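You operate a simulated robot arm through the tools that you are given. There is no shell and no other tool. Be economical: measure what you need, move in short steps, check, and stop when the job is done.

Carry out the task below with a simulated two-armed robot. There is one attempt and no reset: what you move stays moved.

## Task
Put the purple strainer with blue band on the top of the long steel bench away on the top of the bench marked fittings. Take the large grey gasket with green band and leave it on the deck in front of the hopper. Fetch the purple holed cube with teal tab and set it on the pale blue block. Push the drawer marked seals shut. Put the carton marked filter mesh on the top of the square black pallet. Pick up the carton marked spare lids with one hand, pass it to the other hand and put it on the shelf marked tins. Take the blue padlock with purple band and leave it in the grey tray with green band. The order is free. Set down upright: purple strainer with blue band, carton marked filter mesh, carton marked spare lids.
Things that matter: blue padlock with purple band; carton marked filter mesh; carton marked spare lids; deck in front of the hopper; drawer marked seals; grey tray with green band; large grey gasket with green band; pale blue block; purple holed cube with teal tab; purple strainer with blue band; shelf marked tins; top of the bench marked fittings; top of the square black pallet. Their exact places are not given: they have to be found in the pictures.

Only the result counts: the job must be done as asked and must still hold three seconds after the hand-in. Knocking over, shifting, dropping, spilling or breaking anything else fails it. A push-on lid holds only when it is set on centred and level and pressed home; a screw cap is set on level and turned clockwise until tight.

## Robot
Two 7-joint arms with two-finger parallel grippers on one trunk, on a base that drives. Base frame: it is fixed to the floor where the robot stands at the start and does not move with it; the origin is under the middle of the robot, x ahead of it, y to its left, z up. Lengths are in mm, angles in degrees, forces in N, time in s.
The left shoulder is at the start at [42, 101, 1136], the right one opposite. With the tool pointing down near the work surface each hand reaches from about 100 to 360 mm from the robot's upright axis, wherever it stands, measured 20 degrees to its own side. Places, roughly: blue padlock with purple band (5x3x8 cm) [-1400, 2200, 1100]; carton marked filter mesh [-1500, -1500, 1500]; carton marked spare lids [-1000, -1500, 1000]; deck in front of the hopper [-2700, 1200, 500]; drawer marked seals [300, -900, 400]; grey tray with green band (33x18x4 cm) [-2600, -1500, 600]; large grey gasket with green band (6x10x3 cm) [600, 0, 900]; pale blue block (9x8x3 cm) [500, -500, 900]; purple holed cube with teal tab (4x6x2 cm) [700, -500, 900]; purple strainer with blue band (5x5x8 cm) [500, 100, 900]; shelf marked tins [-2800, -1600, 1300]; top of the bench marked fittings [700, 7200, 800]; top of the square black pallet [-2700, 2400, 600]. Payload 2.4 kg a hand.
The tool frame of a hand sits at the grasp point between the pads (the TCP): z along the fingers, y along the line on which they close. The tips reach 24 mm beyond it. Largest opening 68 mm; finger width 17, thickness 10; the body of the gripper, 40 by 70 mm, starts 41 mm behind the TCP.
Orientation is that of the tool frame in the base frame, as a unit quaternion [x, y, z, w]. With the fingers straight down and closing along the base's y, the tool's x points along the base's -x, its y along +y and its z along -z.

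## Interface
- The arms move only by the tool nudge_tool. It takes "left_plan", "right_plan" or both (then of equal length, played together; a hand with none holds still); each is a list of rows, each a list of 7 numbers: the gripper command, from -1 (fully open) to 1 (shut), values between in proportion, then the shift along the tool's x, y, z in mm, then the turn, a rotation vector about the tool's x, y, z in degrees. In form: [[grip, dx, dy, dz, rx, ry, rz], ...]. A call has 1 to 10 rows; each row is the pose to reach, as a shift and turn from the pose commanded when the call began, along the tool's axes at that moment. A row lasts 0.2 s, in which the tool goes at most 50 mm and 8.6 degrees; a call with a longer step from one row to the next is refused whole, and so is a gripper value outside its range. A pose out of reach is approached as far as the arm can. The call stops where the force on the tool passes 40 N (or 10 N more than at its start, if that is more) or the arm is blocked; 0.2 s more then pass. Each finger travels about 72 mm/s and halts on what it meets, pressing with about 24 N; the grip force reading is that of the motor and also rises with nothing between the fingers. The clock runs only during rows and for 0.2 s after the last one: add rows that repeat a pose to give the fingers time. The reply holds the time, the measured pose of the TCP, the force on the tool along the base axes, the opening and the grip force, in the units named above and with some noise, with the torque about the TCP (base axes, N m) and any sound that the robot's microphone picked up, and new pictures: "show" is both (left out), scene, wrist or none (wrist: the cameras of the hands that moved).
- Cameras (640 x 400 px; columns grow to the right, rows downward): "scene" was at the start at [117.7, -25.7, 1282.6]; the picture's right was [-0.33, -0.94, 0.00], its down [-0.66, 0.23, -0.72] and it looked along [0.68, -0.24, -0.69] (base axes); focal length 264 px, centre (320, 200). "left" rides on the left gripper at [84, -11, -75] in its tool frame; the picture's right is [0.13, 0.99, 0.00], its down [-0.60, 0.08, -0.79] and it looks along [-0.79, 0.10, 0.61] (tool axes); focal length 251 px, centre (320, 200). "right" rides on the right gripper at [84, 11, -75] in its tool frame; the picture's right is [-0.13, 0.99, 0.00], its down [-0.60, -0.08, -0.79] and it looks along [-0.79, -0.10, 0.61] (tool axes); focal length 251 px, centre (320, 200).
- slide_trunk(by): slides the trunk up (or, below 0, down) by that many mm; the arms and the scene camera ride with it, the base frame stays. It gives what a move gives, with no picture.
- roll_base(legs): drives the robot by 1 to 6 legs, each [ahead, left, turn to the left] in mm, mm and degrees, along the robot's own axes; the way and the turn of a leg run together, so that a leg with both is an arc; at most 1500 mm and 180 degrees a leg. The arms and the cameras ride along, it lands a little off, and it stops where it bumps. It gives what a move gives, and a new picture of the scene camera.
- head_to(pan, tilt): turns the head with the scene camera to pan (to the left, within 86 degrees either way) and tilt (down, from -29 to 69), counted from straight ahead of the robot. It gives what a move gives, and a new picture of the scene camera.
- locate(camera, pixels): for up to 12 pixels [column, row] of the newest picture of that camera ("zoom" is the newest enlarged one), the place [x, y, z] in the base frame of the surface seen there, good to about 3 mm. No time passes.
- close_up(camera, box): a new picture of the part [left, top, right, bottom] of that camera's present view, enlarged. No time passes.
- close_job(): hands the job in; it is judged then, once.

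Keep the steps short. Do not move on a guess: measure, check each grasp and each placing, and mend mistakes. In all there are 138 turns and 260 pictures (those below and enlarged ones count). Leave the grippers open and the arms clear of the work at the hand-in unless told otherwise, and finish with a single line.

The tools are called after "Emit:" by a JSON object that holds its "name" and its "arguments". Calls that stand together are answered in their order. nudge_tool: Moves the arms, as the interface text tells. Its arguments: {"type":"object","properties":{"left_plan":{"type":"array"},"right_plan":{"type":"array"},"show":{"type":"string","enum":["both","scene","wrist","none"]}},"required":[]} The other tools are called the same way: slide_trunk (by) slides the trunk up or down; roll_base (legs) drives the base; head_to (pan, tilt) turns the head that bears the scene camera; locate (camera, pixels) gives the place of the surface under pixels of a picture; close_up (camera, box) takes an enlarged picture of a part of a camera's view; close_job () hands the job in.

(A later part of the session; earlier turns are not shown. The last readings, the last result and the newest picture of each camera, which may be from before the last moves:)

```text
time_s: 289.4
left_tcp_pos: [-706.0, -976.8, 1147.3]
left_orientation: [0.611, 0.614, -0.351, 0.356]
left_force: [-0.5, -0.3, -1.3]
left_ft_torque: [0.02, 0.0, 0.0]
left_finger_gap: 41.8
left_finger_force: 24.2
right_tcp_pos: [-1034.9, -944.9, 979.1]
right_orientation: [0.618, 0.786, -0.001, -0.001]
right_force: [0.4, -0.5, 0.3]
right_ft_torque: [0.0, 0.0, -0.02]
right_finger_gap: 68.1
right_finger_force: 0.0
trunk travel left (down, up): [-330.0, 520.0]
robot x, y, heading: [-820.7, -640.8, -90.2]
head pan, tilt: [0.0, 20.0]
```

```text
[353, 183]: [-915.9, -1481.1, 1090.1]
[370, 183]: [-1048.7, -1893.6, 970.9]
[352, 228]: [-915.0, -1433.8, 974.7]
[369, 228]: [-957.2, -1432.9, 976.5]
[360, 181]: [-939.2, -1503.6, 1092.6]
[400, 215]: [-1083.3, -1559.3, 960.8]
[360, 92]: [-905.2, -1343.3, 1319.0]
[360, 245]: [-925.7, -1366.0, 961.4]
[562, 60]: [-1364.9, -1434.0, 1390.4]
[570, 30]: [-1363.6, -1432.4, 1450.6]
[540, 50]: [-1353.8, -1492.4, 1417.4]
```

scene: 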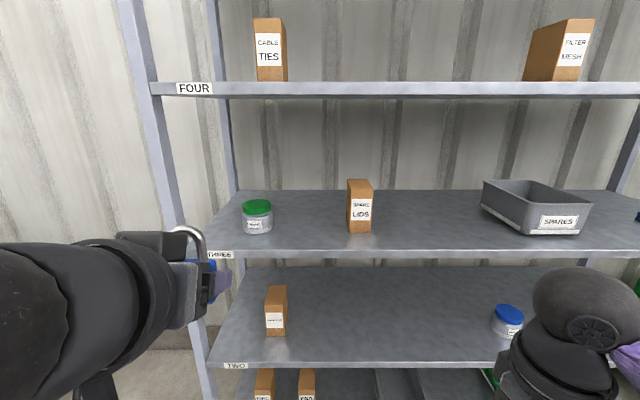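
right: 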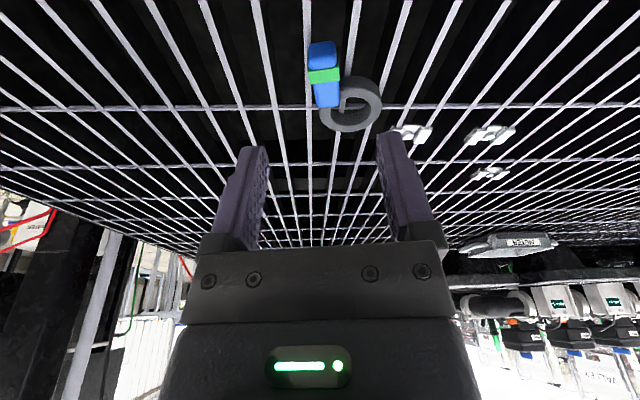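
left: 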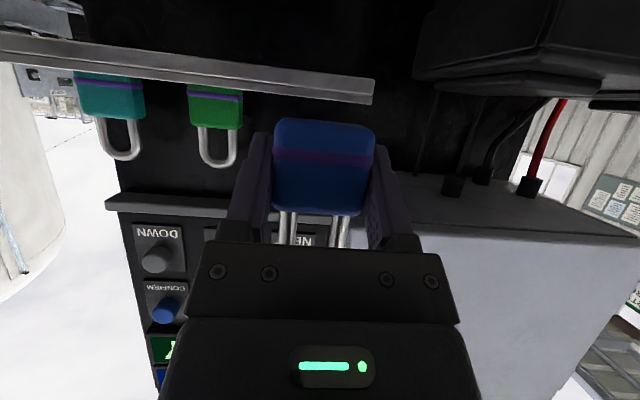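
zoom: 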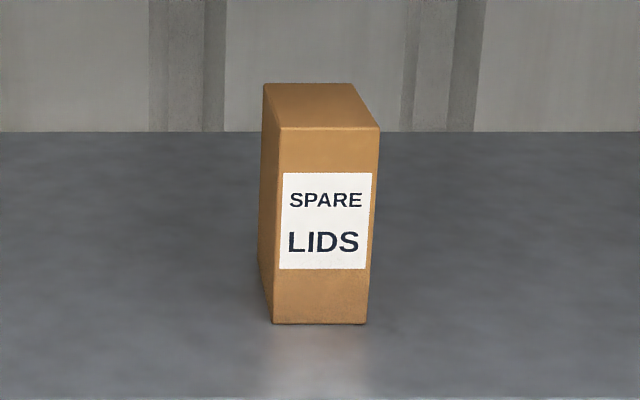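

The LIDS carton has its front face at y≈-1434, centre x≈-934, ≈55 wide, z 961–1091. I'll pitch the right hand 60° forward and square to the rack, then roll in.

Emit:
{"name": "nudge_tool", "arguments": {"right_plan": [[-1, -10, 11, -8, 0.9, -7.5, 1.5], [-1, -19, 21, -15, 1.8, -14.9, 3.1], [-1, -29, 32, -23, 2.7, -22.4, 4.6], [-1, -38, 42, -30, 3.6, -29.9, 6.2], [-1, -48, 53, -38, 4.4, -37.3, 7.7], [-1, -58, 64, -46, 5.3, -44.8, 9.2], [-1, -67, 74, -53, 6.2, -52.2, 10.8], [-1, -77, 85, -61, 7.1, -59.7, 12.3]], "show": "none"}}

Emit:
{"name": "roll_base", "arguments": {"legs": [[190, 0, 0]]}}

Emit:
{"name": "nudge_tool", "arguments": {"right_plan": [[-1, 0, 0, 0, 0, 0, 0]], "show": "wrist"}}

```text
time_s: 291.2
left_tcp_pos: [-705.2, -977.4, 1146.8]
left_orientation: [0.612, 0.613, -0.351, 0.356]
left_force: [0.8, 0.7, -0.7]
left_ft_torque: [0.0, 0.0, -0.01]
left_finger_gap: 41.7
left_finger_force: 23.9
right_tcp_pos: [-929.9, -1012.5, 1041.5]
right_orientation: [0.612, 0.613, -0.353, 0.354]
right_force: [-0.7, -0.1, -0.1]
right_ft_torque: [-0.04, -0.01, 0.01]
right_finger_gap: 67.8
right_finger_force: 0.1
right hand out of reach, approached as far as the arm can: row 6, 7, 8
trunk travel left (down, up): [-330.0, 520.0]
robot x, y, heading: [-824.4, -638.3, -89.9]
head pan, tilt: [0.0, 20.0]
```

```text
time_s: 292.8
left_tcp_pos: [-704.1, -1167.7, 1145.8]
left_orientation: [0.611, 0.614, -0.35, 0.356]
left_force: [-0.7, -0.3, -0.8]
left_ft_torque: [0.0, 0.0, 0.0]
left_finger_gap: 41.4
left_finger_force: 24.3
right_tcp_pos: [-929.9, -1203.4, 1042.5]
right_orientation: [0.612, 0.613, -0.353, 0.353]
right_force: [0.5, -0.9, 0.3]
right_ft_torque: [-0.04, 0.04, 0.01]
right_finger_gap: 68.4
right_finger_force: 0.0
trunk travel left (down, up): [-330.0, 520.0]
robot x, y, heading: [-824.1, -830.4, -90.1]
head pan, tilt: [0.0, 20.0]
```

scene: 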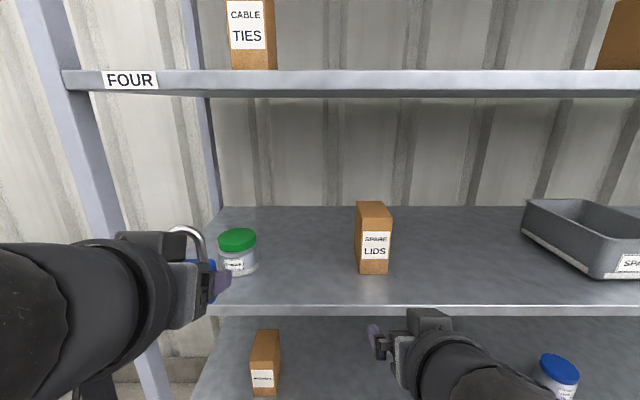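

```text
time_s: 293.2
left_tcp_pos: [-704.9, -1167.6, 1146.3]
left_orientation: [0.611, 0.614, -0.351, 0.356]
left_force: [0.6, 0.3, -1.1]
left_ft_torque: [0.04, 0.02, -0.01]
left_finger_gap: 41.5
left_finger_force: 23.7
right_tcp_pos: [-928.8, -1202.0, 1042.2]
right_orientation: [0.612, 0.614, -0.353, 0.353]
right_force: [0.7, -0.5, 0.2]
right_ft_torque: [0.02, -0.03, 0.02]
right_finger_gap: 68.0
right_finger_force: 0.0
trunk travel left (down, up): [-330.0, 520.0]
robot x, y, heading: [-819.0, -829.5, -90.1]
head pan, tilt: [0.0, 20.0]
```

right: 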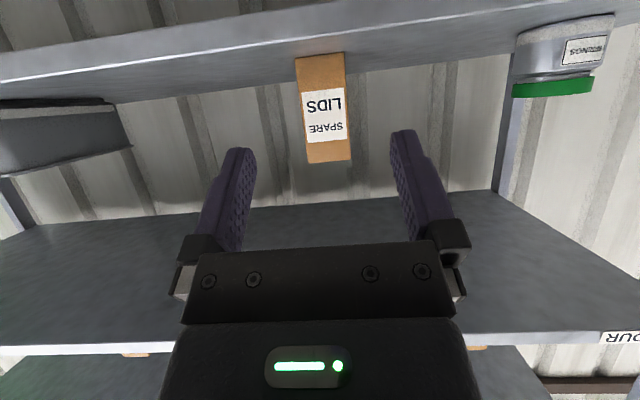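

Emit:
{"name": "locate", "arguments": {"camera": "right", "pixels": [[299, 100], [345, 100], [322, 100], [311, 158], [350, 155], [325, 158], [297, 62], [341, 58], [320, 40]]}}

Emit:
{"name": "close_up", "arguments": {"camera": "right", "box": [260, 30, 380, 190]}}

```text
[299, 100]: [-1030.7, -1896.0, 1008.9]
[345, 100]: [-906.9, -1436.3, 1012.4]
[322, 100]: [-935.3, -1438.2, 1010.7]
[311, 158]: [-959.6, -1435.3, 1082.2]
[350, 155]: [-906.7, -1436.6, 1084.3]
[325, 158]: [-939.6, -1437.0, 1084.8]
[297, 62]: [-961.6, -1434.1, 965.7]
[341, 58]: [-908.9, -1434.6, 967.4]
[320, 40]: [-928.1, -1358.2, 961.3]
```

```text
2.50 times, centred on (320, 110) of right
```

zoom: 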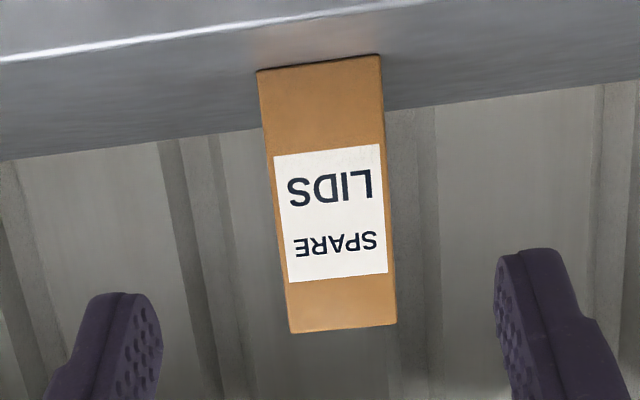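

Carton centre x=-934.5, width 55. Approaching to just before the face.

Emit:
{"name": "nudge_tool", "arguments": {"right_plan": [[-1, -20, -5.5, 38, 0, 0, 0], [-1, -40, -5.5, 76, 0, 0, 0], [-1, -60, -5.5, 114, 0, 0, 0], [-1, -78, -5.5, 150, 0, 0, 0], [-1, -90, -5.5, 176, 0, 0, 0]], "show": "wrist"}}

Emit:
{"name": "close_up", "arguments": {"camera": "right", "box": [220, 60, 440, 260]}}

```text
time_s: 294.4
left_tcp_pos: [-703.8, -1166.5, 1146.7]
left_orientation: [0.611, 0.615, -0.35, 0.356]
left_force: [0.5, -0.4, -0.8]
left_ft_torque: [0.02, 0.0, -0.01]
left_finger_gap: 41.7
left_finger_force: 24.4
right_tcp_pos: [-931.6, -1402.0, 1035.5]
right_orientation: [0.612, 0.614, -0.353, 0.353]
right_force: [-0.4, -0.3, 0.3]
right_ft_torque: [0.02, 0.02, -0.02]
right_finger_gap: 67.9
right_finger_force: 0.1
trunk travel left (down, up): [-330.0, 520.0]
robot x, y, heading: [-821.1, -826.9, -90.0]
head pan, tilt: [0.0, 20.0]
```

right: 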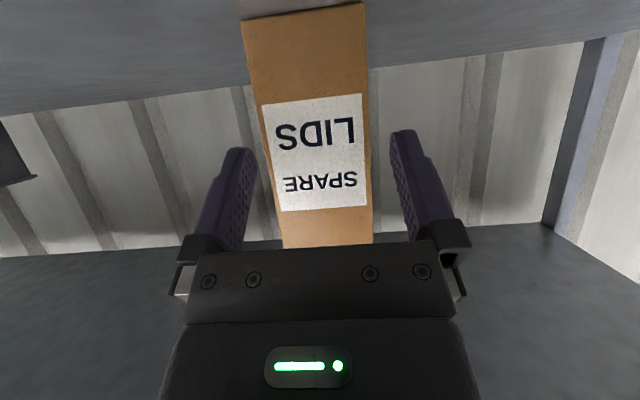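

```text
2.00 times, centred on (330, 160) of right
```

zoom: 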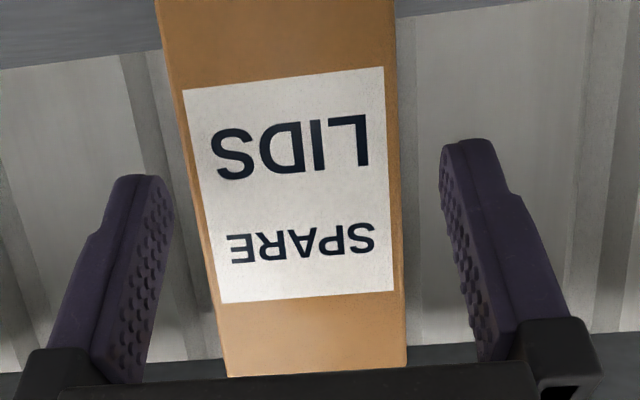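

Shifting 3 mm right, advancing 49 mm, and closing.

Emit:
{"name": "nudge_tool", "arguments": {"right_plan": [[-1, 0, -3, 0, 0, 0, 0], [-1, -11, -3, 22, 0, 0, 0], [-1, -22, -3, 44, 0, 0, 0], [-0.4, -22, -3, 44, 0, 0, 0], [0.2, -22, -3, 44, 0, 0, 0], [1, -22, -3, 44, 0, 0, 0], [1, -22, -3, 44, 0, 0, 0]], "show": "none"}}

```text
time_s: 296.0
left_tcp_pos: [-704.3, -1167.2, 1147.6]
left_orientation: [0.611, 0.615, -0.35, 0.356]
left_force: [0.3, -0.6, -1.6]
left_ft_torque: [0.04, 0.01, -0.02]
left_finger_gap: 41.6
left_finger_force: 24.2
right_tcp_pos: [-938.2, -1450.8, 1029.6]
right_orientation: [0.611, 0.613, -0.353, 0.354]
right_force: [0.5, -0.5, 1.5]
right_ft_torque: [-0.12, -0.07, 0.01]
right_finger_gap: 59.7
right_finger_force: 24.5
trunk travel left (down, up): [-330.0, 520.0]
robot x, y, heading: [-823.5, -830.5, -90.0]
head pan, tilt: [0.0, 20.0]
```

Gripped at 59.7 mm. Lifting 25 mm and drawing back.

Emit:
{"name": "nudge_tool", "arguments": {"right_plan": [[1, -10, 0, -6, 0, 0, 0], [1, -22, 0, -13, 0, 0, 0], [1, -22, 0, -13, 0, 0, 0], [1, -2, 0, -48, 0, 0, 0], [1, 18, 0, -82, 0, 0, 0], [1, 38, 0, -117, 0, 0, 0], [1, 58, 0, -152, 0, 0, 0], [1, 78, 0, -186, 0, 0, 0], [1, 90, 0, -207, 0, 0, 0]], "show": "both"}}

```text
time_s: 298.0
left_tcp_pos: [-705.1, -1167.3, 1147.7]
left_orientation: [0.611, 0.615, -0.35, 0.356]
left_force: [-0.3, -0.3, -1.6]
left_ft_torque: [-0.01, 0.01, -0.02]
left_finger_gap: 41.5
left_finger_force: 23.9
right_tcp_pos: [-936.1, -1225.6, 1053.4]
right_orientation: [0.612, 0.613, -0.352, 0.354]
right_force: [-0.5, -0.2, -0.7]
right_ft_torque: [0.03, 0.01, 0.04]
right_finger_gap: 60.0
right_finger_force: 23.7
trunk travel left (down, up): [-330.0, 520.0]
robot x, y, heading: [-823.8, -833.5, -89.7]
head pan, tilt: [0.0, 20.0]
```

scene: 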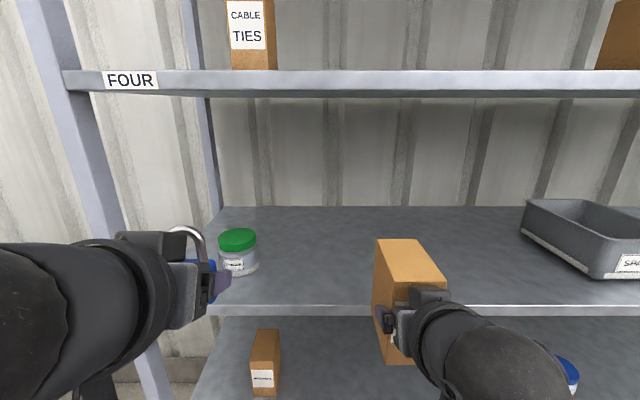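
right: 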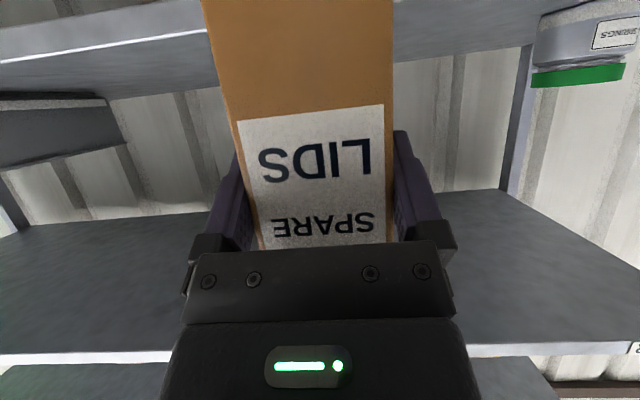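

SPARE LIDS is held upright. Backing off and shifting right along to the green rack.

Emit:
{"name": "roll_base", "arguments": {"legs": [[-200, 0, 0], [0, -900, 0], [0, -850, 0]]}}

Emit:
{"name": "head_to", "arguments": {"pan": 0, "tilt": 30}}

```text
time_s: 308.1
left_tcp_pos: [-2471.7, -950.1, 1147.0]
left_orientation: [0.616, 0.609, -0.353, 0.353]
left_force: [-0.1, 0.2, -1.1]
left_ft_torque: [0.04, 0.0, 0.0]
left_finger_gap: 41.7
left_finger_force: 23.7
right_tcp_pos: [-2704.1, -1006.3, 1052.4]
right_orientation: [0.618, 0.608, -0.356, 0.351]
right_force: [-0.7, 0.8, -1.0]
right_ft_torque: [0.03, -0.03, -0.01]
right_finger_gap: 59.9
right_finger_force: 24.3
trunk travel left (down, up): [-330.0, 520.0]
robot x, y, heading: [-2584.9, -611.4, -91.1]
head pan, tilt: [0.0, 20.0]
```

scene: 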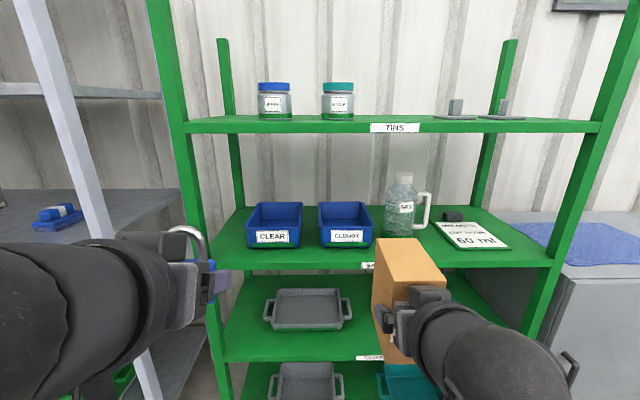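

```text
time_s: 308.8
left_tcp_pos: [-2470.7, -952.5, 1147.1]
left_orientation: [0.616, 0.61, -0.353, 0.353]
left_force: [0.8, 0.7, -1.2]
left_ft_torque: [0.01, -0.01, -0.02]
left_finger_gap: 41.6
left_finger_force: 24.0
right_tcp_pos: [-2704.8, -1005.4, 1053.0]
right_orientation: [0.617, 0.608, -0.356, 0.35]
right_force: [-0.3, -0.4, -1.8]
right_ft_torque: [0.03, 0.01, -0.01]
right_finger_gap: 60.0
right_finger_force: 24.2
trunk travel left (down, up): [-330.0, 520.0]
robot x, y, heading: [-2584.6, -610.5, -91.0]
head pan, tilt: [0.0, 30.0]
```

scene: 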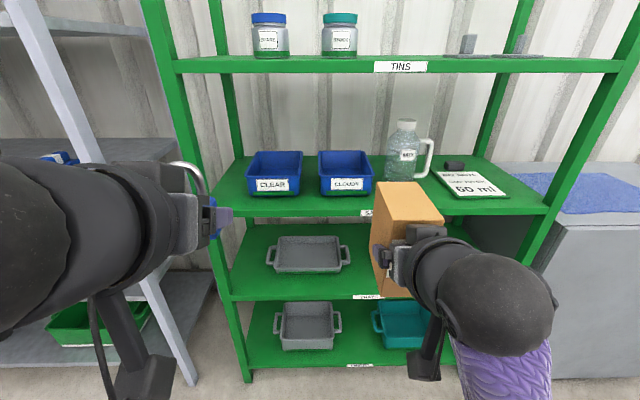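

Enlarging the trays and the TINS shelf.

Emit:
{"name": "close_up", "arguments": {"camera": "scene", "box": [230, 210, 450, 370]}}

Emit:
{"name": "locate", "arguments": {"camera": "scene", "pixels": [[280, 265], [340, 264], [308, 252], [308, 270], [285, 240], [335, 240], [300, 292], [300, 215], [300, 222], [400, 66], [420, 55], [350, 66]]}}

```text
2.50 times, centred on (340, 290) of scene
```

zoom: 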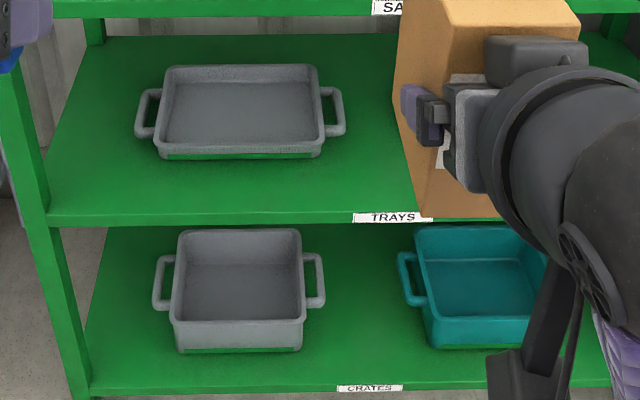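

```text
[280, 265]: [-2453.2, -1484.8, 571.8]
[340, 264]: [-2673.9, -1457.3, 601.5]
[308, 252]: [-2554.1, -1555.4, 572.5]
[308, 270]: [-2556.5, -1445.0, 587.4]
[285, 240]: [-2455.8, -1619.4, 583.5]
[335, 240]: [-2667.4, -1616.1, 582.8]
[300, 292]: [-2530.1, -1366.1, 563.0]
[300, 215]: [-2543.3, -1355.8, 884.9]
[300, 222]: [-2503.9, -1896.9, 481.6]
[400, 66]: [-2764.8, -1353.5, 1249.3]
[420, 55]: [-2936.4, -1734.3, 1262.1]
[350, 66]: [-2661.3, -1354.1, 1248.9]
```

The target tray is on the TRAYS shelf: floor z≈572, inside x -2445…-2670, y -1450…-1620. I'll lower the trunk here and adjust the left hand to 45° pitch at z≈700, before rolling in.

Emit:
{"name": "slide_trunk", "arguments": {"by": -330}}

Emit:
{"name": "nudge_tool", "arguments": {"left_plan": [[1, 25, 0, 15, 0, 5, 0], [1, 50, 0, 30, 0, 10, 0], [1, 75, 0, 44, 0, 15, 0], [1, 100, 0, 58, 0, 15, 0]], "show": "none"}}

Emit:
{"name": "roll_base", "arguments": {"legs": [[0, -50, 1], [290, 0, 0]]}}

```text
time_s: 312.1
left_tcp_pos: [-2472.9, -1016.1, 728.5]
left_orientation: [0.662, 0.652, -0.261, 0.262]
left_force: [-0.2, 0.2, -1.7]
left_ft_torque: [-0.01, 0.01, 0.01]
left_finger_gap: 41.8
left_finger_force: 24.0
right_tcp_pos: [-2705.2, -1035.0, 654.1]
right_orientation: [0.65, 0.641, -0.291, 0.287]
right_force: [0.5, -1.7, -0.5]
right_ft_torque: [0.1, 0.03, -0.01]
right_finger_gap: 59.8
right_finger_force: 23.5
trunk travel left (down, up): [0.0, 850.0]
robot x, y, heading: [-2588.7, -610.2, -91.2]
head pan, tilt: [0.0, 30.0]
```

```text
time_s: 313.1
left_tcp_pos: [-2476.3, -991.8, 617.7]
left_orientation: [0.691, 0.681, -0.171, 0.174]
left_force: [-0.2, 0.8, -1.2]
left_ft_torque: [0.0, 0.02, 0.01]
left_finger_gap: 41.8
left_finger_force: 24.0
left hand out of reach, approached as far as the arm can: row 1, 2, 4
right_tcp_pos: [-2705.4, -1034.5, 653.6]
right_orientation: [0.65, 0.64, -0.292, 0.288]
right_force: [1.4, -1.4, -0.8]
right_ft_torque: [0.12, -0.07, -0.12]
right_finger_gap: 59.2
right_finger_force: 24.2
trunk travel left (down, up): [0.0, 850.0]
robot x, y, heading: [-2586.4, -610.7, -90.9]
head pan, tilt: [0.0, 30.0]
```

```text
time_s: 315.5
left_tcp_pos: [-2518.0, -1274.5, 617.8]
left_orientation: [0.684, 0.687, -0.17, 0.175]
left_force: [0.3, 0.6, -1.1]
left_ft_torque: [0.01, 0.0, 0.03]
left_finger_gap: 41.8
left_finger_force: 24.4
right_tcp_pos: [-2747.6, -1319.6, 654.0]
right_orientation: [0.645, 0.646, -0.289, 0.289]
right_force: [0.3, -1.3, -0.3]
right_ft_torque: [0.04, 0.0, -0.04]
right_finger_gap: 59.8
right_finger_force: 24.5
trunk travel left (down, up): [0.0, 850.0]
robot x, y, heading: [-2637.8, -898.7, -90.3]
head pan, tilt: [0.0, 30.0]
```

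scene: 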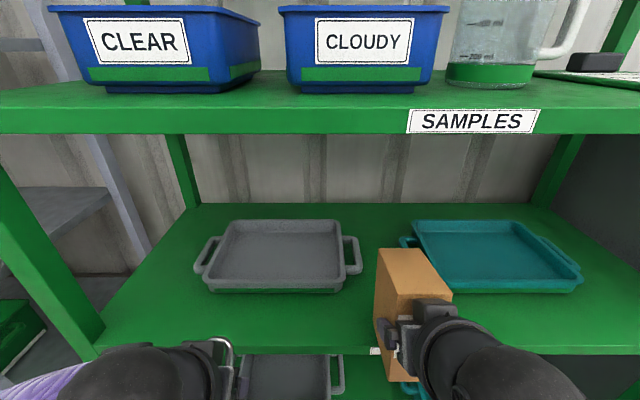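

Both hands sagged in pitch while lowering (left 28°, right 48°), but nothing is touched. I'll raise the carton a little. The left hand goes up, re-pitches to 45° and moves over the tray.

Emit:
{"name": "nudge_tool", "arguments": {"left_plan": [[1, -15, -4, -25, 0, -6, 0], [1, -25, -8, -38, 0, -12, 0], [1, -60, -14, -22, 0, -17, 0], [1, -95, -20, -5, 0, -17, 0], [1, -130, -26, 15, 0, -17, 0], [1, -165, -32, 36, 0, -17, 0], [1, -195, -36, 55, 0, -17, 0], [1, -222, -40, 73, 0, -17, 0]], "right_plan": [[1, -10, 0, -9, 0, 0, 0], [1, -20, 0, -18, 0, 0, 0], [1, -30, 0, -27, 0, 0, 0], [1, -37, 0, -33, 0, 0, 0], [1, -37, 0, -33, 0, 0, 0], [1, -37, 0, -33, 0, 0, 0], [1, -37, 0, -33, 0, 0, 0], [1, -37, 0, -33, 0, 0, 0]], "show": "both"}}

```text
time_s: 315.8
left_tcp_pos: [-2521.1, -1276.6, 623.2]
left_orientation: [0.682, 0.686, -0.176, 0.182]
left_force: [0.4, -1.1, -1.8]
left_ft_torque: [-0.02, -0.01, 0.0]
left_finger_gap: 41.6
left_finger_force: 23.9
left hand out of reach, approached as far as the arm can: row 1
right_tcp_pos: [-2747.8, -1321.0, 657.6]
right_orientation: [0.649, 0.639, -0.29, 0.295]
right_force: [2.2, -2.0, -1.4]
right_ft_torque: [0.05, -0.02, -0.28]
right_finger_gap: 59.5
right_finger_force: 24.1
trunk travel left (down, up): [0.0, 850.0]
robot x, y, heading: [-2633.2, -892.3, -90.1]
head pan, tilt: [0.0, 30.0]
stopped in row 1 (right hand): the force on the tool passed its limit at 90 N (the readings are from after the stop); the commanded pose is now the measured one
```

scene: 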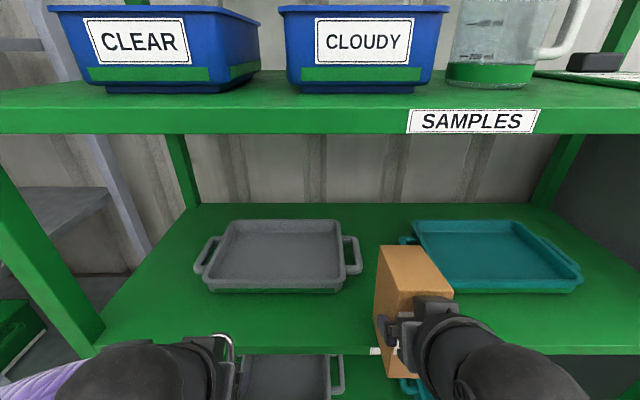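
right: 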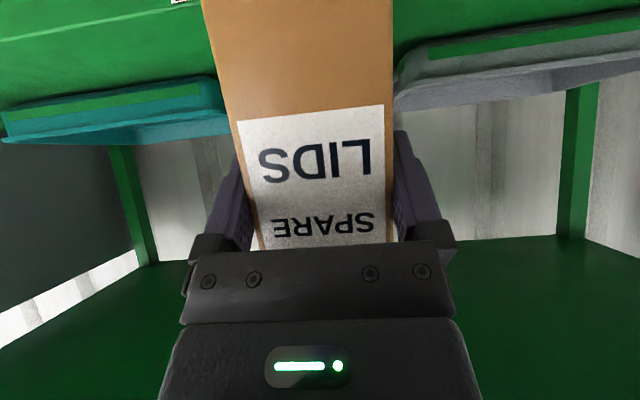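
left: 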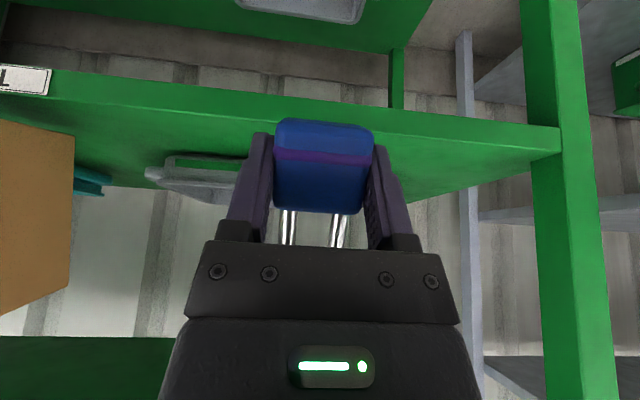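

The right hand was folded too close (its camera against its own arm). I'll roll back 200, stretch both hands forward, and restore their pitches.

Emit:
{"name": "roll_base", "arguments": {"legs": [[-220, 0, 0]]}}

Emit:
{"name": "nudge_tool", "arguments": {"left_plan": [[1, -25, 0, 5, 0, 0, 0], [1, -50, 0, 9, 0, -4, 0], [1, -75, 0, 14, 0, -8, 0], [1, -100, 0, 18, 0, -12, 0], [1, -124, 0, 23, 0, -16, 0]], "right_plan": [[1, -20, 0, 18, 0, 0, 0], [1, -45, 0, 28, 0, -3, 0], [1, -75, 0, 33, 0, -6, 0], [1, -105, 0, 38, 0, -9, 0], [1, -132, 0, 42, 0, -12, 0]], "show": "scene"}}

```text
time_s: 317.5
left_tcp_pos: [-2521.2, -1051.2, 622.8]
left_orientation: [0.682, 0.686, -0.177, 0.182]
left_force: [-0.3, 0.0, -0.6]
left_ft_torque: [0.04, 0.01, 0.01]
left_finger_gap: 41.6
left_finger_force: 23.9
right_tcp_pos: [-2748.9, -1095.6, 658.1]
right_orientation: [0.648, 0.64, -0.29, 0.296]
right_force: [0.5, -3.5, 0.1]
right_ft_torque: [0.07, 0.01, -0.08]
right_finger_gap: 59.7
right_finger_force: 23.7
trunk travel left (down, up): [0.0, 850.0]
robot x, y, heading: [-2631.4, -669.9, -90.3]
head pan, tilt: [0.0, 30.0]
```

scene: 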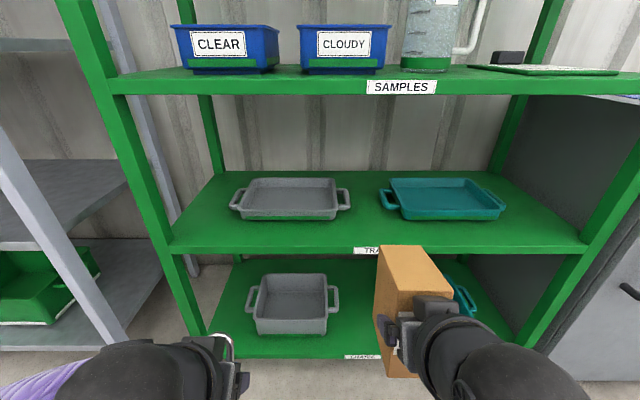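

```text
time_s: 318.7
left_tcp_pos: [-2521.3, -1171.2, 663.9]
left_orientation: [0.651, 0.653, -0.269, 0.276]
left_force: [0.5, 0.2, -1.0]
left_ft_torque: [0.01, -0.02, -0.03]
left_finger_gap: 41.7
left_finger_force: 23.3
right_tcp_pos: [-2748.8, -1214.2, 730.3]
right_orientation: [0.614, 0.605, -0.356, 0.361]
right_force: [0.1, -0.9, -0.3]
right_ft_torque: [0.03, 0.02, 0.01]
right_finger_gap: 59.4
right_finger_force: 24.1
trunk travel left (down, up): [0.0, 850.0]
robot x, y, heading: [-2632.6, -671.1, -90.0]
head pan, tilt: [0.0, 30.0]
```

scene: 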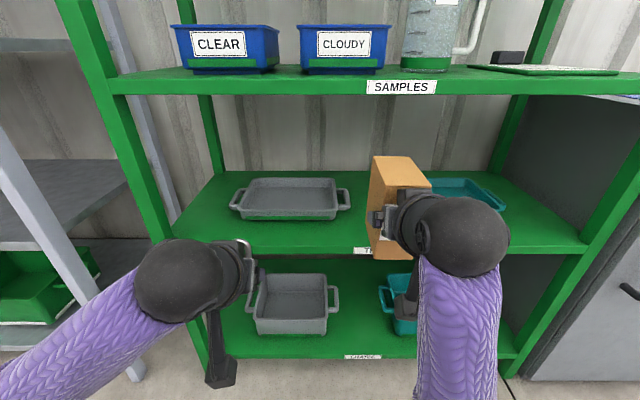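

Both are clean again (left 45°, right 60°). I'll draw the carton back 80, shift the left by 37 mm, then roll in.

Emit:
{"name": "nudge_tool", "arguments": {"right_plan": [[1, 20, 0, -35, 0, 0, 0], [1, 40, 0, -69, 0, 0, 0]], "left_plan": [[1, 0, -18, 0, 0, 0, 0], [1, 0, -37, 0, 0, 0, 0]], "show": "none"}}

Emit:
{"name": "roll_base", "arguments": {"legs": [[250, 0, 0]]}}

```text
time_s: 319.3
left_tcp_pos: [-2557.0, -1169.5, 662.7]
left_orientation: [0.652, 0.653, -0.269, 0.275]
left_force: [-0.2, -0.5, -0.5]
left_ft_torque: [0.01, 0.01, 0.01]
left_finger_gap: 41.8
left_finger_force: 24.2
right_tcp_pos: [-2747.7, -1134.4, 728.5]
right_orientation: [0.614, 0.605, -0.357, 0.36]
right_force: [0.1, 0.4, -1.2]
right_ft_torque: [0.06, -0.02, 0.0]
right_finger_gap: 59.7
right_finger_force: 24.3
trunk travel left (down, up): [0.0, 850.0]
robot x, y, heading: [-2636.9, -672.4, -90.2]
head pan, tilt: [0.0, 30.0]
```

```text
time_s: 321.1
left_tcp_pos: [-2555.5, -1410.4, 663.3]
left_orientation: [0.651, 0.654, -0.269, 0.276]
left_force: [-0.3, 0.0, -1.2]
left_ft_torque: [-0.04, -0.03, -0.01]
left_finger_gap: 41.8
left_finger_force: 23.7
right_tcp_pos: [-2745.4, -1377.4, 729.2]
right_orientation: [0.613, 0.606, -0.356, 0.362]
right_force: [0.4, 0.1, -2.0]
right_ft_torque: [0.02, -0.01, -0.03]
right_finger_gap: 59.7
right_finger_force: 24.2
trunk travel left (down, up): [0.0, 850.0]
robot x, y, heading: [-2634.6, -912.0, -89.8]
head pan, tilt: [0.0, 30.0]
```

scene: 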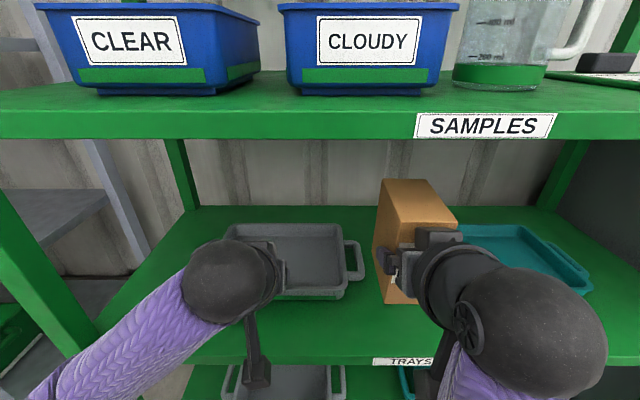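

Moving the padlock 95 mm further in, over the tray, then checking.

Emit:
{"name": "nudge_tool", "arguments": {"left_plan": [[1, -33, 0, 33, 0, 0, 0], [1, -67, 0, 67, 0, 0, 0], [1, -50, 0, 84, 0, 0, 0], [1, -40, 0, 94, 0, 0, 0]], "show": "both"}}

Emit:
{"name": "locate", "arguments": {"camera": "left", "pixels": [[320, 90], [320, 60], [320, 30], [250, 100], [420, 100]]}}

```text
time_s: 322.1
left_tcp_pos: [-2554.8, -1506.2, 624.3]
left_orientation: [0.651, 0.655, -0.268, 0.276]
left_force: [0.4, -0.2, -1.0]
left_ft_torque: [-0.01, 0.05, 0.02]
left_finger_gap: 41.7
left_finger_force: 24.0
right_tcp_pos: [-2745.1, -1377.5, 728.9]
right_orientation: [0.613, 0.606, -0.355, 0.361]
right_force: [-0.3, -0.1, -1.4]
right_ft_torque: [0.05, -0.03, 0.0]
right_finger_gap: 59.9
right_finger_force: 23.7
trunk travel left (down, up): [0.0, 850.0]
robot x, y, heading: [-2634.2, -914.6, -89.9]
head pan, tilt: [0.0, 30.0]
```

scene: 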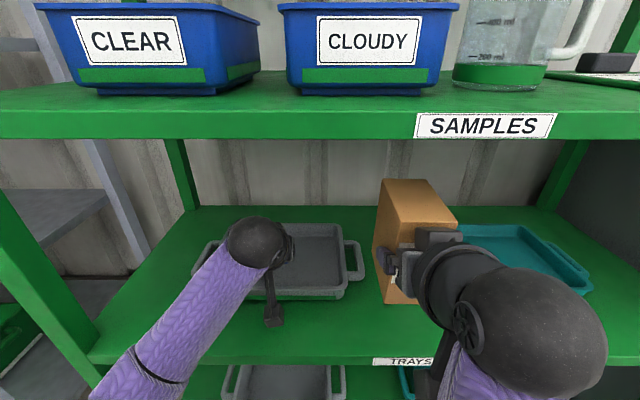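
left: 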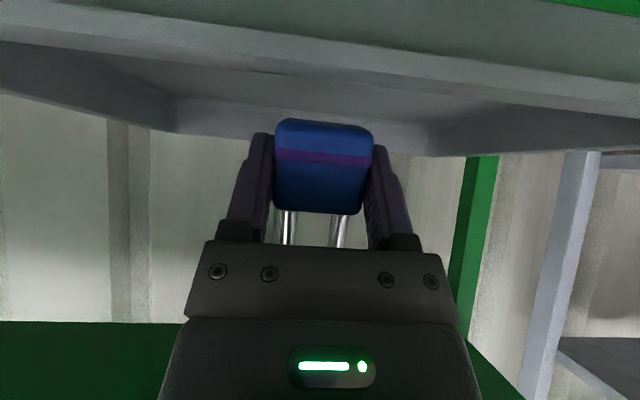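

```text
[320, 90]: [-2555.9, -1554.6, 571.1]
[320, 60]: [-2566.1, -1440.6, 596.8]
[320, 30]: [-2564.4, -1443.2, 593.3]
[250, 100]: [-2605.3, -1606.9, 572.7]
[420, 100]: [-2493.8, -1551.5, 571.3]
```

The padlock is inside the tray outline. Lowering 21 mm, then releasing and withdrawing upward and back.

Emit:
{"name": "nudge_tool", "arguments": {"left_plan": [[1, 8, 0, 8, 0, 0, 0], [1, 15, 0, 15, 0, 0, 0], [0.4, 15, 0, 15, 0, 0, 0], [-0.2, 15, 0, 15, 0, 0, 0], [-1, 15, 0, 15, 0, 0, 0], [-1, 15, 0, 15, 0, 0, 0], [-1, 14, 0, -20, 0, 0, 0], [-1, 14, 0, -65, 0, 0, 0], [-1, 20, 0, -110, 0, 0, 0]], "show": "both"}}

Emit:
{"name": "close_up", "arguments": {"camera": "left", "box": [200, 0, 480, 175]}}

```text
time_s: 324.1
left_tcp_pos: [-2555.4, -1412.4, 685.9]
left_orientation: [0.651, 0.655, -0.268, 0.275]
left_force: [-0.2, 0.8, 0.1]
left_ft_torque: [-0.01, -0.03, -0.02]
left_finger_gap: 67.9
left_finger_force: 0.2
right_tcp_pos: [-2745.3, -1377.2, 729.1]
right_orientation: [0.613, 0.606, -0.356, 0.361]
right_force: [-0.6, 0.1, -0.7]
right_ft_torque: [0.05, 0.0, 0.01]
right_finger_gap: 59.7
right_finger_force: 24.1
trunk travel left (down, up): [0.0, 850.0]
robot x, y, heading: [-2634.6, -911.3, -90.0]
head pan, tilt: [0.0, 30.0]
```

scene: 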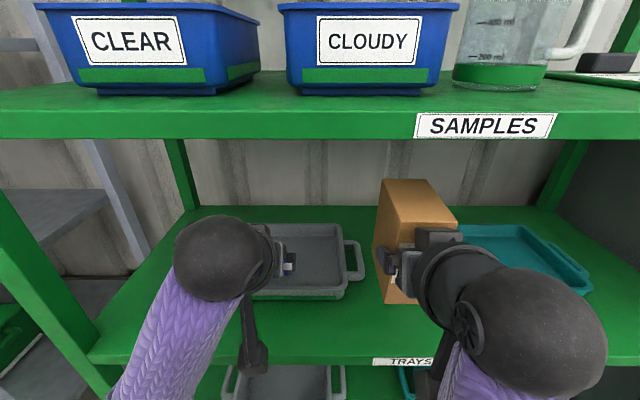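
left: 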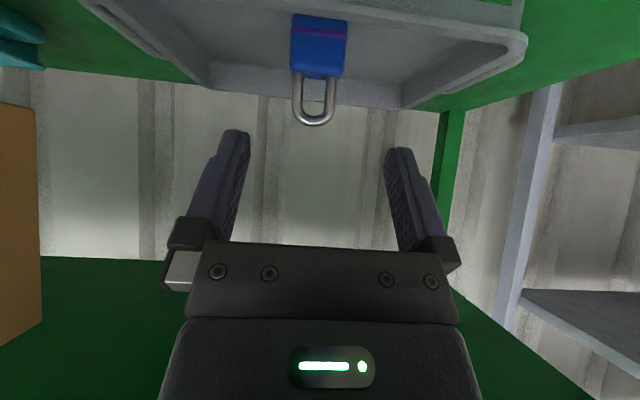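

```text
2.29 times, centred on (340, 88) of left
```

zoom: 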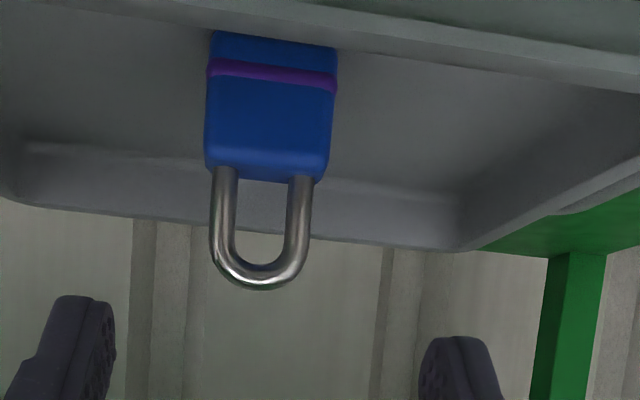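

The padlock stands in the tray. I'll back away from the rack and raise the trunk for the hand-over.

Emit:
{"name": "roll_base", "arguments": {"legs": [[-350, 0, 0]]}}

Emit:
{"name": "slide_trunk", "arguments": {"by": 350}}

Emit:
{"name": "slide_trunk", "arguments": {"by": 320}}

Emit:
{"name": "head_to", "arguments": {"pan": 0, "tilt": 45}}

```text
time_s: 326.4
left_tcp_pos: [-2556.3, -1058.3, 686.3]
left_orientation: [0.65, 0.655, -0.268, 0.276]
left_force: [0.8, 0.7, -0.7]
left_ft_torque: [0.04, -0.03, 0.01]
left_finger_gap: 68.2
left_finger_force: 0.0
right_tcp_pos: [-2746.7, -1023.3, 728.7]
right_orientation: [0.613, 0.606, -0.355, 0.362]
right_force: [-0.5, -0.2, -1.8]
right_ft_torque: [0.04, -0.03, 0.0]
right_finger_gap: 59.7
right_finger_force: 23.9
trunk travel left (down, up): [0.0, 850.0]
robot x, y, heading: [-2637.6, -556.6, -89.8]
head pan, tilt: [0.0, 30.0]
```

scene: 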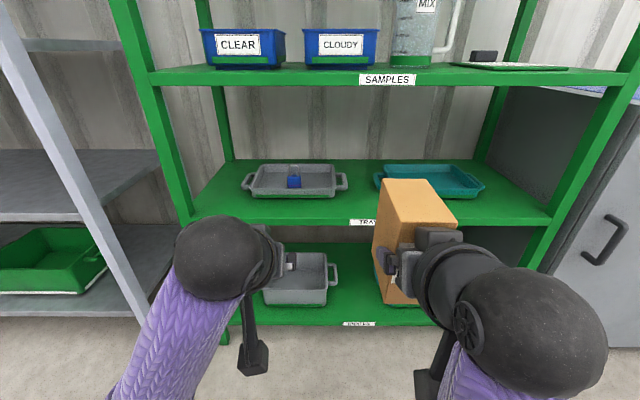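

```text
time_s: 329.8
left_tcp_pos: [-2556.5, -1060.8, 1037.2]
left_orientation: [0.651, 0.654, -0.268, 0.276]
left_force: [-0.1, -0.9, 0.4]
left_ft_torque: [0.02, -0.01, 0.0]
left_finger_gap: 67.7
left_finger_force: 0.0
right_tcp_pos: [-2745.7, -1025.5, 1077.2]
right_orientation: [0.613, 0.606, -0.356, 0.361]
right_force: [-0.7, -0.5, 0.0]
right_ft_torque: [0.02, 0.0, 0.01]
right_finger_gap: 59.5
right_finger_force: 24.1
trunk travel left (down, up): [-350.0, 500.0]
robot x, y, heading: [-2640.9, -556.8, -89.6]
head pan, tilt: [0.0, 30.0]
```

```text
time_s: 333.0
left_tcp_pos: [-2555.2, -1061.1, 1357.0]
left_orientation: [0.651, 0.654, -0.269, 0.275]
left_force: [0.7, 0.8, -0.1]
left_ft_torque: [-0.02, 0.01, 0.04]
left_finger_gap: 68.3
left_finger_force: 0.0
right_tcp_pos: [-2746.1, -1024.2, 1398.5]
right_orientation: [0.614, 0.605, -0.356, 0.36]
right_force: [-0.3, -0.3, -0.6]
right_ft_torque: [0.0, -0.01, 0.0]
right_finger_gap: 59.7
right_finger_force: 23.7
trunk travel left (down, up): [-670.0, 180.0]
robot x, y, heading: [-2633.1, -558.0, -89.8]
head pan, tilt: [0.0, 30.0]
```

```text
time_s: 333.8
left_tcp_pos: [-2555.7, -1061.2, 1358.3]
left_orientation: [0.651, 0.654, -0.269, 0.275]
left_force: [-0.9, 0.1, 0.1]
left_ft_torque: [0.03, 0.0, -0.02]
left_finger_gap: 68.1
left_finger_force: 0.0
right_tcp_pos: [-2745.6, -1023.6, 1398.0]
right_orientation: [0.613, 0.606, -0.356, 0.362]
right_force: [0.4, 0.2, -0.5]
right_ft_torque: [0.07, -0.02, -0.03]
right_finger_gap: 59.6
right_finger_force: 24.1
trunk travel left (down, up): [-670.0, 180.0]
robot x, y, heading: [-2639.9, -559.0, -90.0]
head pan, tilt: [0.0, 45.0]
```

scene: 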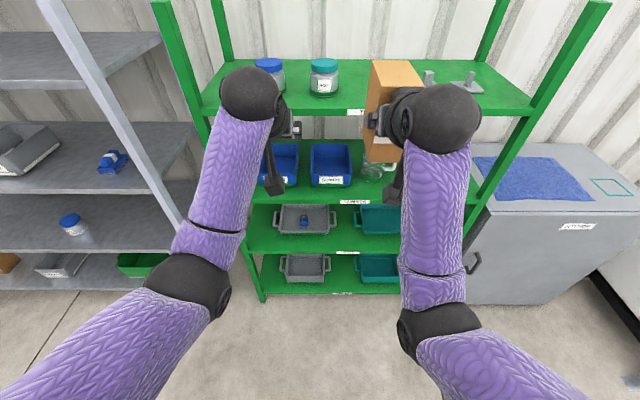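

Both arms look good. I'll bring the carton toward the middle and lower it. The left hand turns vertical and lifts, out to the left.

Emit:
{"name": "nudge_tool", "arguments": {"right_plan": [[1, 21, 14, 6, 0, 0, 0], [1, 43, 29, 12, 0, 0, 0], [1, 64, 43, 18, 0, 0, 0], [1, 85, 57, 25, 0, 0, 0], [1, 107, 72, 31, 0, 0, 0], [1, 128, 86, 37, 0, 0, 0]], "left_plan": [[-1, -4, 7, -18, 0, 7.6, 0], [-1, -7, 13, -35, 0, 15.1, 0], [-1, -11, 20, -53, 0, 22.7, 0], [-1, -15, 27, -71, 0, 30.2, 0], [-1, -18, 33, -88, 0, 37.8, 0], [-1, -22, 40, -106, 0, 45.3, 0]], "show": "both"}}

```text
time_s: 335.1
left_tcp_pos: [-2516.6, -999.5, 1449.6]
left_orientation: [0.703, 0.711, 0.003, 0.004]
left_force: [0.2, 0.2, -0.2]
left_ft_torque: [-0.03, 0.01, -0.01]
left_finger_gap: 68.0
left_finger_force: 0.1
left hand out of reach, approached as far as the arm can: row 3
right_tcp_pos: [-2667.2, -1006.0, 1287.6]
right_orientation: [0.604, 0.598, -0.379, 0.367]
right_force: [-0.3, 0.7, -1.2]
right_ft_torque: [0.05, -0.01, 0.01]
right_finger_gap: 59.6
right_finger_force: 23.7
trunk travel left (down, up): [-670.0, 180.0]
robot x, y, heading: [-2637.9, -555.0, -89.7]
head pan, tilt: [0.0, 45.0]
```

scene: 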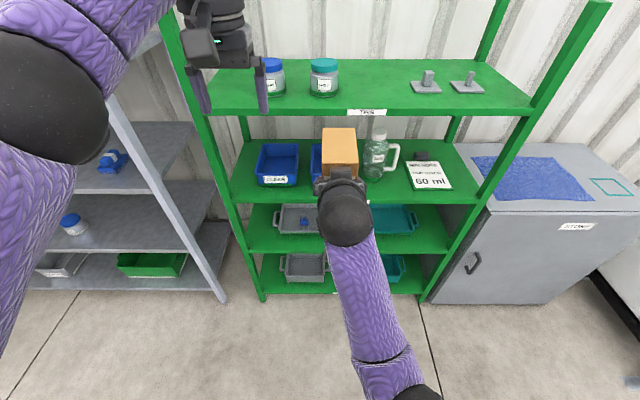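
right: 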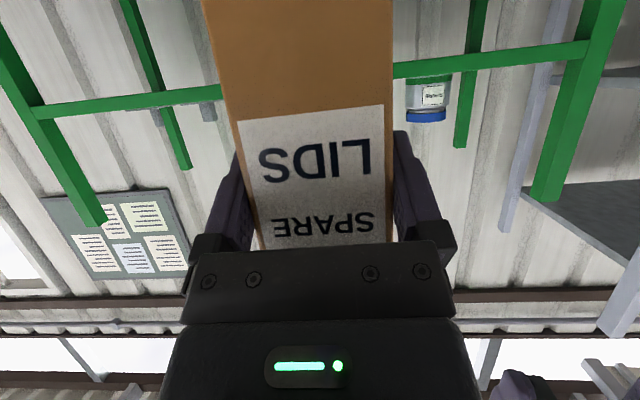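
left: 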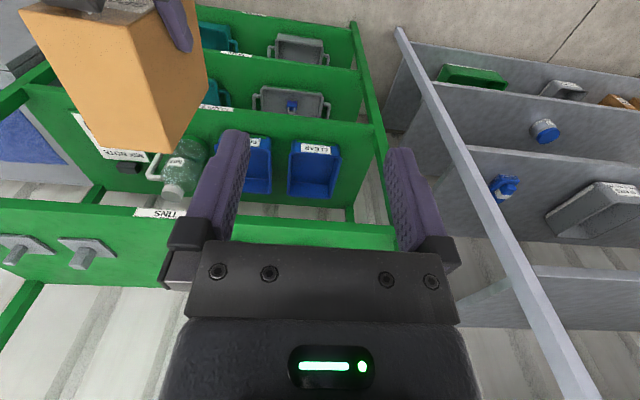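

Measuring the carton's top and sides from the left hand and the scene.

Emit:
{"name": "locate", "arguments": {"camera": "left", "pixels": [[30, 15], [85, 145], [162, 148], [205, 75], [140, 20], [90, 70], [175, 110]]}}

Emit:
{"name": "locate", "arguments": {"camera": "scene", "pixels": [[325, 131], [354, 131], [325, 160], [356, 160], [340, 145], [325, 175], [356, 172]]}}

Emit:
{"name": "close_up", "arguments": {"camera": "scene", "box": [300, 110, 380, 210]}}

```text
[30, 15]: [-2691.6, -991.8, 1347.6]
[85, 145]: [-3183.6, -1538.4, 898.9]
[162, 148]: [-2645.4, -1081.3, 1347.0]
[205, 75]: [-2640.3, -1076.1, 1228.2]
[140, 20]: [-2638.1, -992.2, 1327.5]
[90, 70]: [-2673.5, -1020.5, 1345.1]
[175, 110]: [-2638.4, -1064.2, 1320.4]
```

```text
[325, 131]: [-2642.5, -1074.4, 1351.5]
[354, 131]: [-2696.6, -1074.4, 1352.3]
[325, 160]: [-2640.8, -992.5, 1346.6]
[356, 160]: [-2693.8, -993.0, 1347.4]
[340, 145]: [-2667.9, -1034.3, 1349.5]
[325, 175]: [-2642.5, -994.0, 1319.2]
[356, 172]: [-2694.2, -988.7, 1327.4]
```

```text
4.00 times, centred on (340, 160) of scene
```

zoom: 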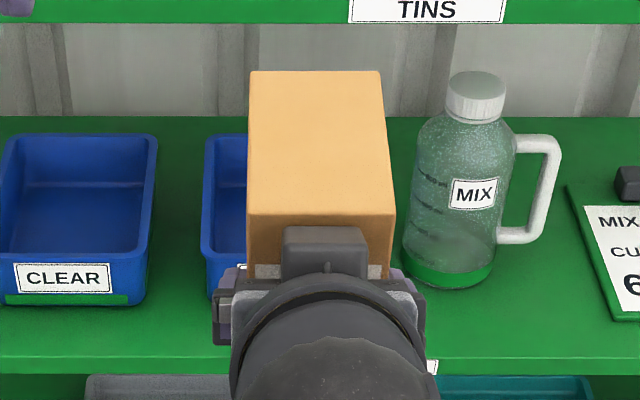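

The carton top is z≈1349, width 58 (x -2639…-2697), depth 88. For the left hand's reach I'll draw it 55 mm closer and 30 mm to the left, and level it by 3°.

Emit:
{"name": "nudge_tool", "arguments": {"right_plan": [[1, 8, 10, -16, 0, 1.1, 0], [1, 16, 20, -33, 0, 2.2, 0], [1, 24, 30, -49, 0, 3.3, 0], [1, 24, 30, -49, 0, 3.3, 0]], "show": "scene"}}

Emit:
{"name": "close_up", "arguments": {"camera": "scene", "box": [290, 110, 390, 235]}}

Emit:
{"name": "locate", "arguments": {"camera": "zoom", "pixels": [[260, 80], [380, 80], [250, 210], [390, 210], [320, 140]]}}

```text
time_s: 335.8
left_tcp_pos: [-2518.0, -999.3, 1449.2]
left_orientation: [0.703, 0.711, 0.002, 0.002]
left_force: [0.3, 0.0, -0.1]
left_ft_torque: [-0.01, 0.07, 0.0]
left_finger_gap: 68.0
left_finger_force: 0.1
right_tcp_pos: [-2670.8, -994.5, 1328.9]
right_orientation: [0.577, 0.586, -0.435, 0.366]
right_force: [-0.1, -0.1, -0.7]
right_ft_torque: [0.01, -0.04, -0.02]
right_finger_gap: 59.6
right_finger_force: 23.9
trunk travel left (down, up): [-670.0, 180.0]
robot x, y, heading: [-2634.6, -559.9, -89.9]
head pan, tilt: [0.0, 45.0]
stopped in row 3 (right hand): the arm was blocked; the commanded pose is now the measured one
```

scene: 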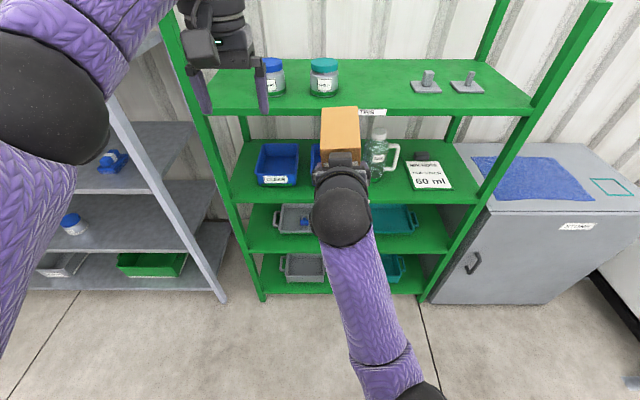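

```text
3.20 times, centred on (340, 172) of scene
```

zoom: 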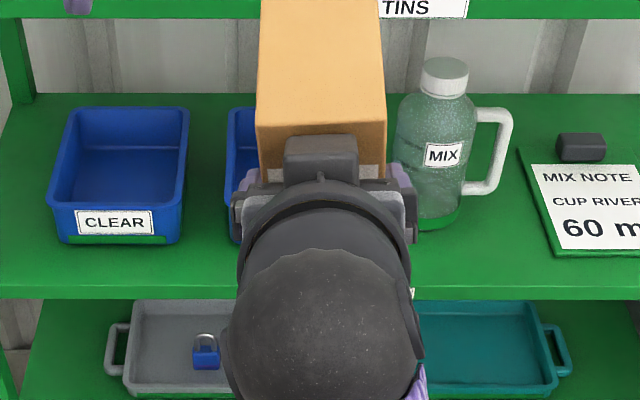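

```text
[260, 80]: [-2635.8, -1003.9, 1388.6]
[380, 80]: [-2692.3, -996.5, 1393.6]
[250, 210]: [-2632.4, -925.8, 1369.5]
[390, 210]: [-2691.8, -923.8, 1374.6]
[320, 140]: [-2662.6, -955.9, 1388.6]
```

The right arm can't fold closer than this. Better plan: carry the hand-over to the left side with everything pitched 15°, so both arms are within reach. Moving the right hand to (-2575,-1025,1266) at 75° pitch.

Emit:
{"name": "nudge_tool", "arguments": {"right_plan": [[1, 5, 0, 15, -0.8, -1.2, 0.8], [1, 15, 20, 25, -1.6, -2.4, 1.6], [1, 24, 45, 31, -2.4, -3.5, 2.4], [1, 33, 75, 37, -3.2, -4.7, 3.2], [1, 41.5, 102, 43.6, -4, -5.9, 4], [1, 41.5, 102, 43.6, -4, -5.9, 4]], "show": "scene"}}

Emit:
{"name": "close_up", "arguments": {"camera": "scene", "box": [200, 60, 400, 240]}}

```text
time_s: 336.8
left_tcp_pos: [-2518.5, -1000.1, 1448.5]
left_orientation: [0.704, 0.711, 0.002, 0.002]
left_force: [-0.3, 0.5, 0.2]
left_ft_torque: [0.0, 0.02, -0.01]
left_finger_gap: 68.1
left_finger_force: 0.0
right_tcp_pos: [-2654.5, -1032.3, 1264.4]
right_orientation: [0.543, 0.576, -0.489, 0.366]
right_force: [0.9, 0.6, -0.9]
right_ft_torque: [0.03, 0.02, -0.01]
right_finger_gap: 59.5
right_finger_force: 23.7
trunk travel left (down, up): [-670.0, 180.0]
robot x, y, heading: [-2638.8, -555.6, -89.9]
head pan, tilt: [0.0, 45.0]
stopped in row 5 (right hand): the arm was blocked; the commanded pose is now the measured one
```

scene: 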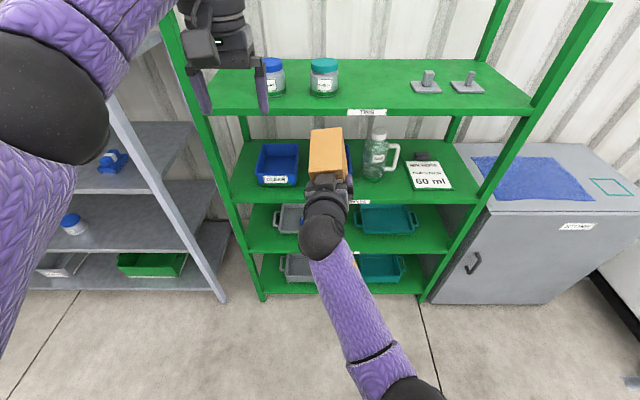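

```text
2.22 times, centred on (300, 150) of scene
```

zoom: 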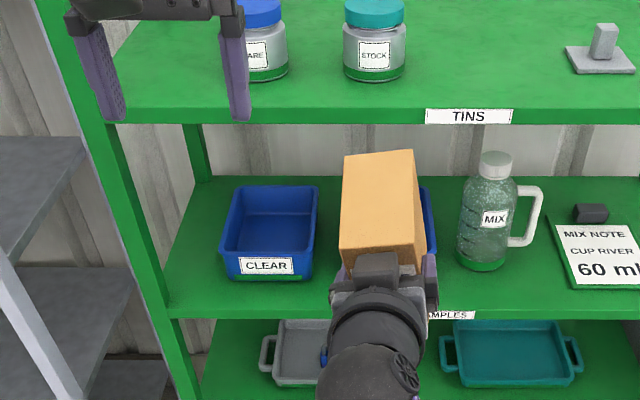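

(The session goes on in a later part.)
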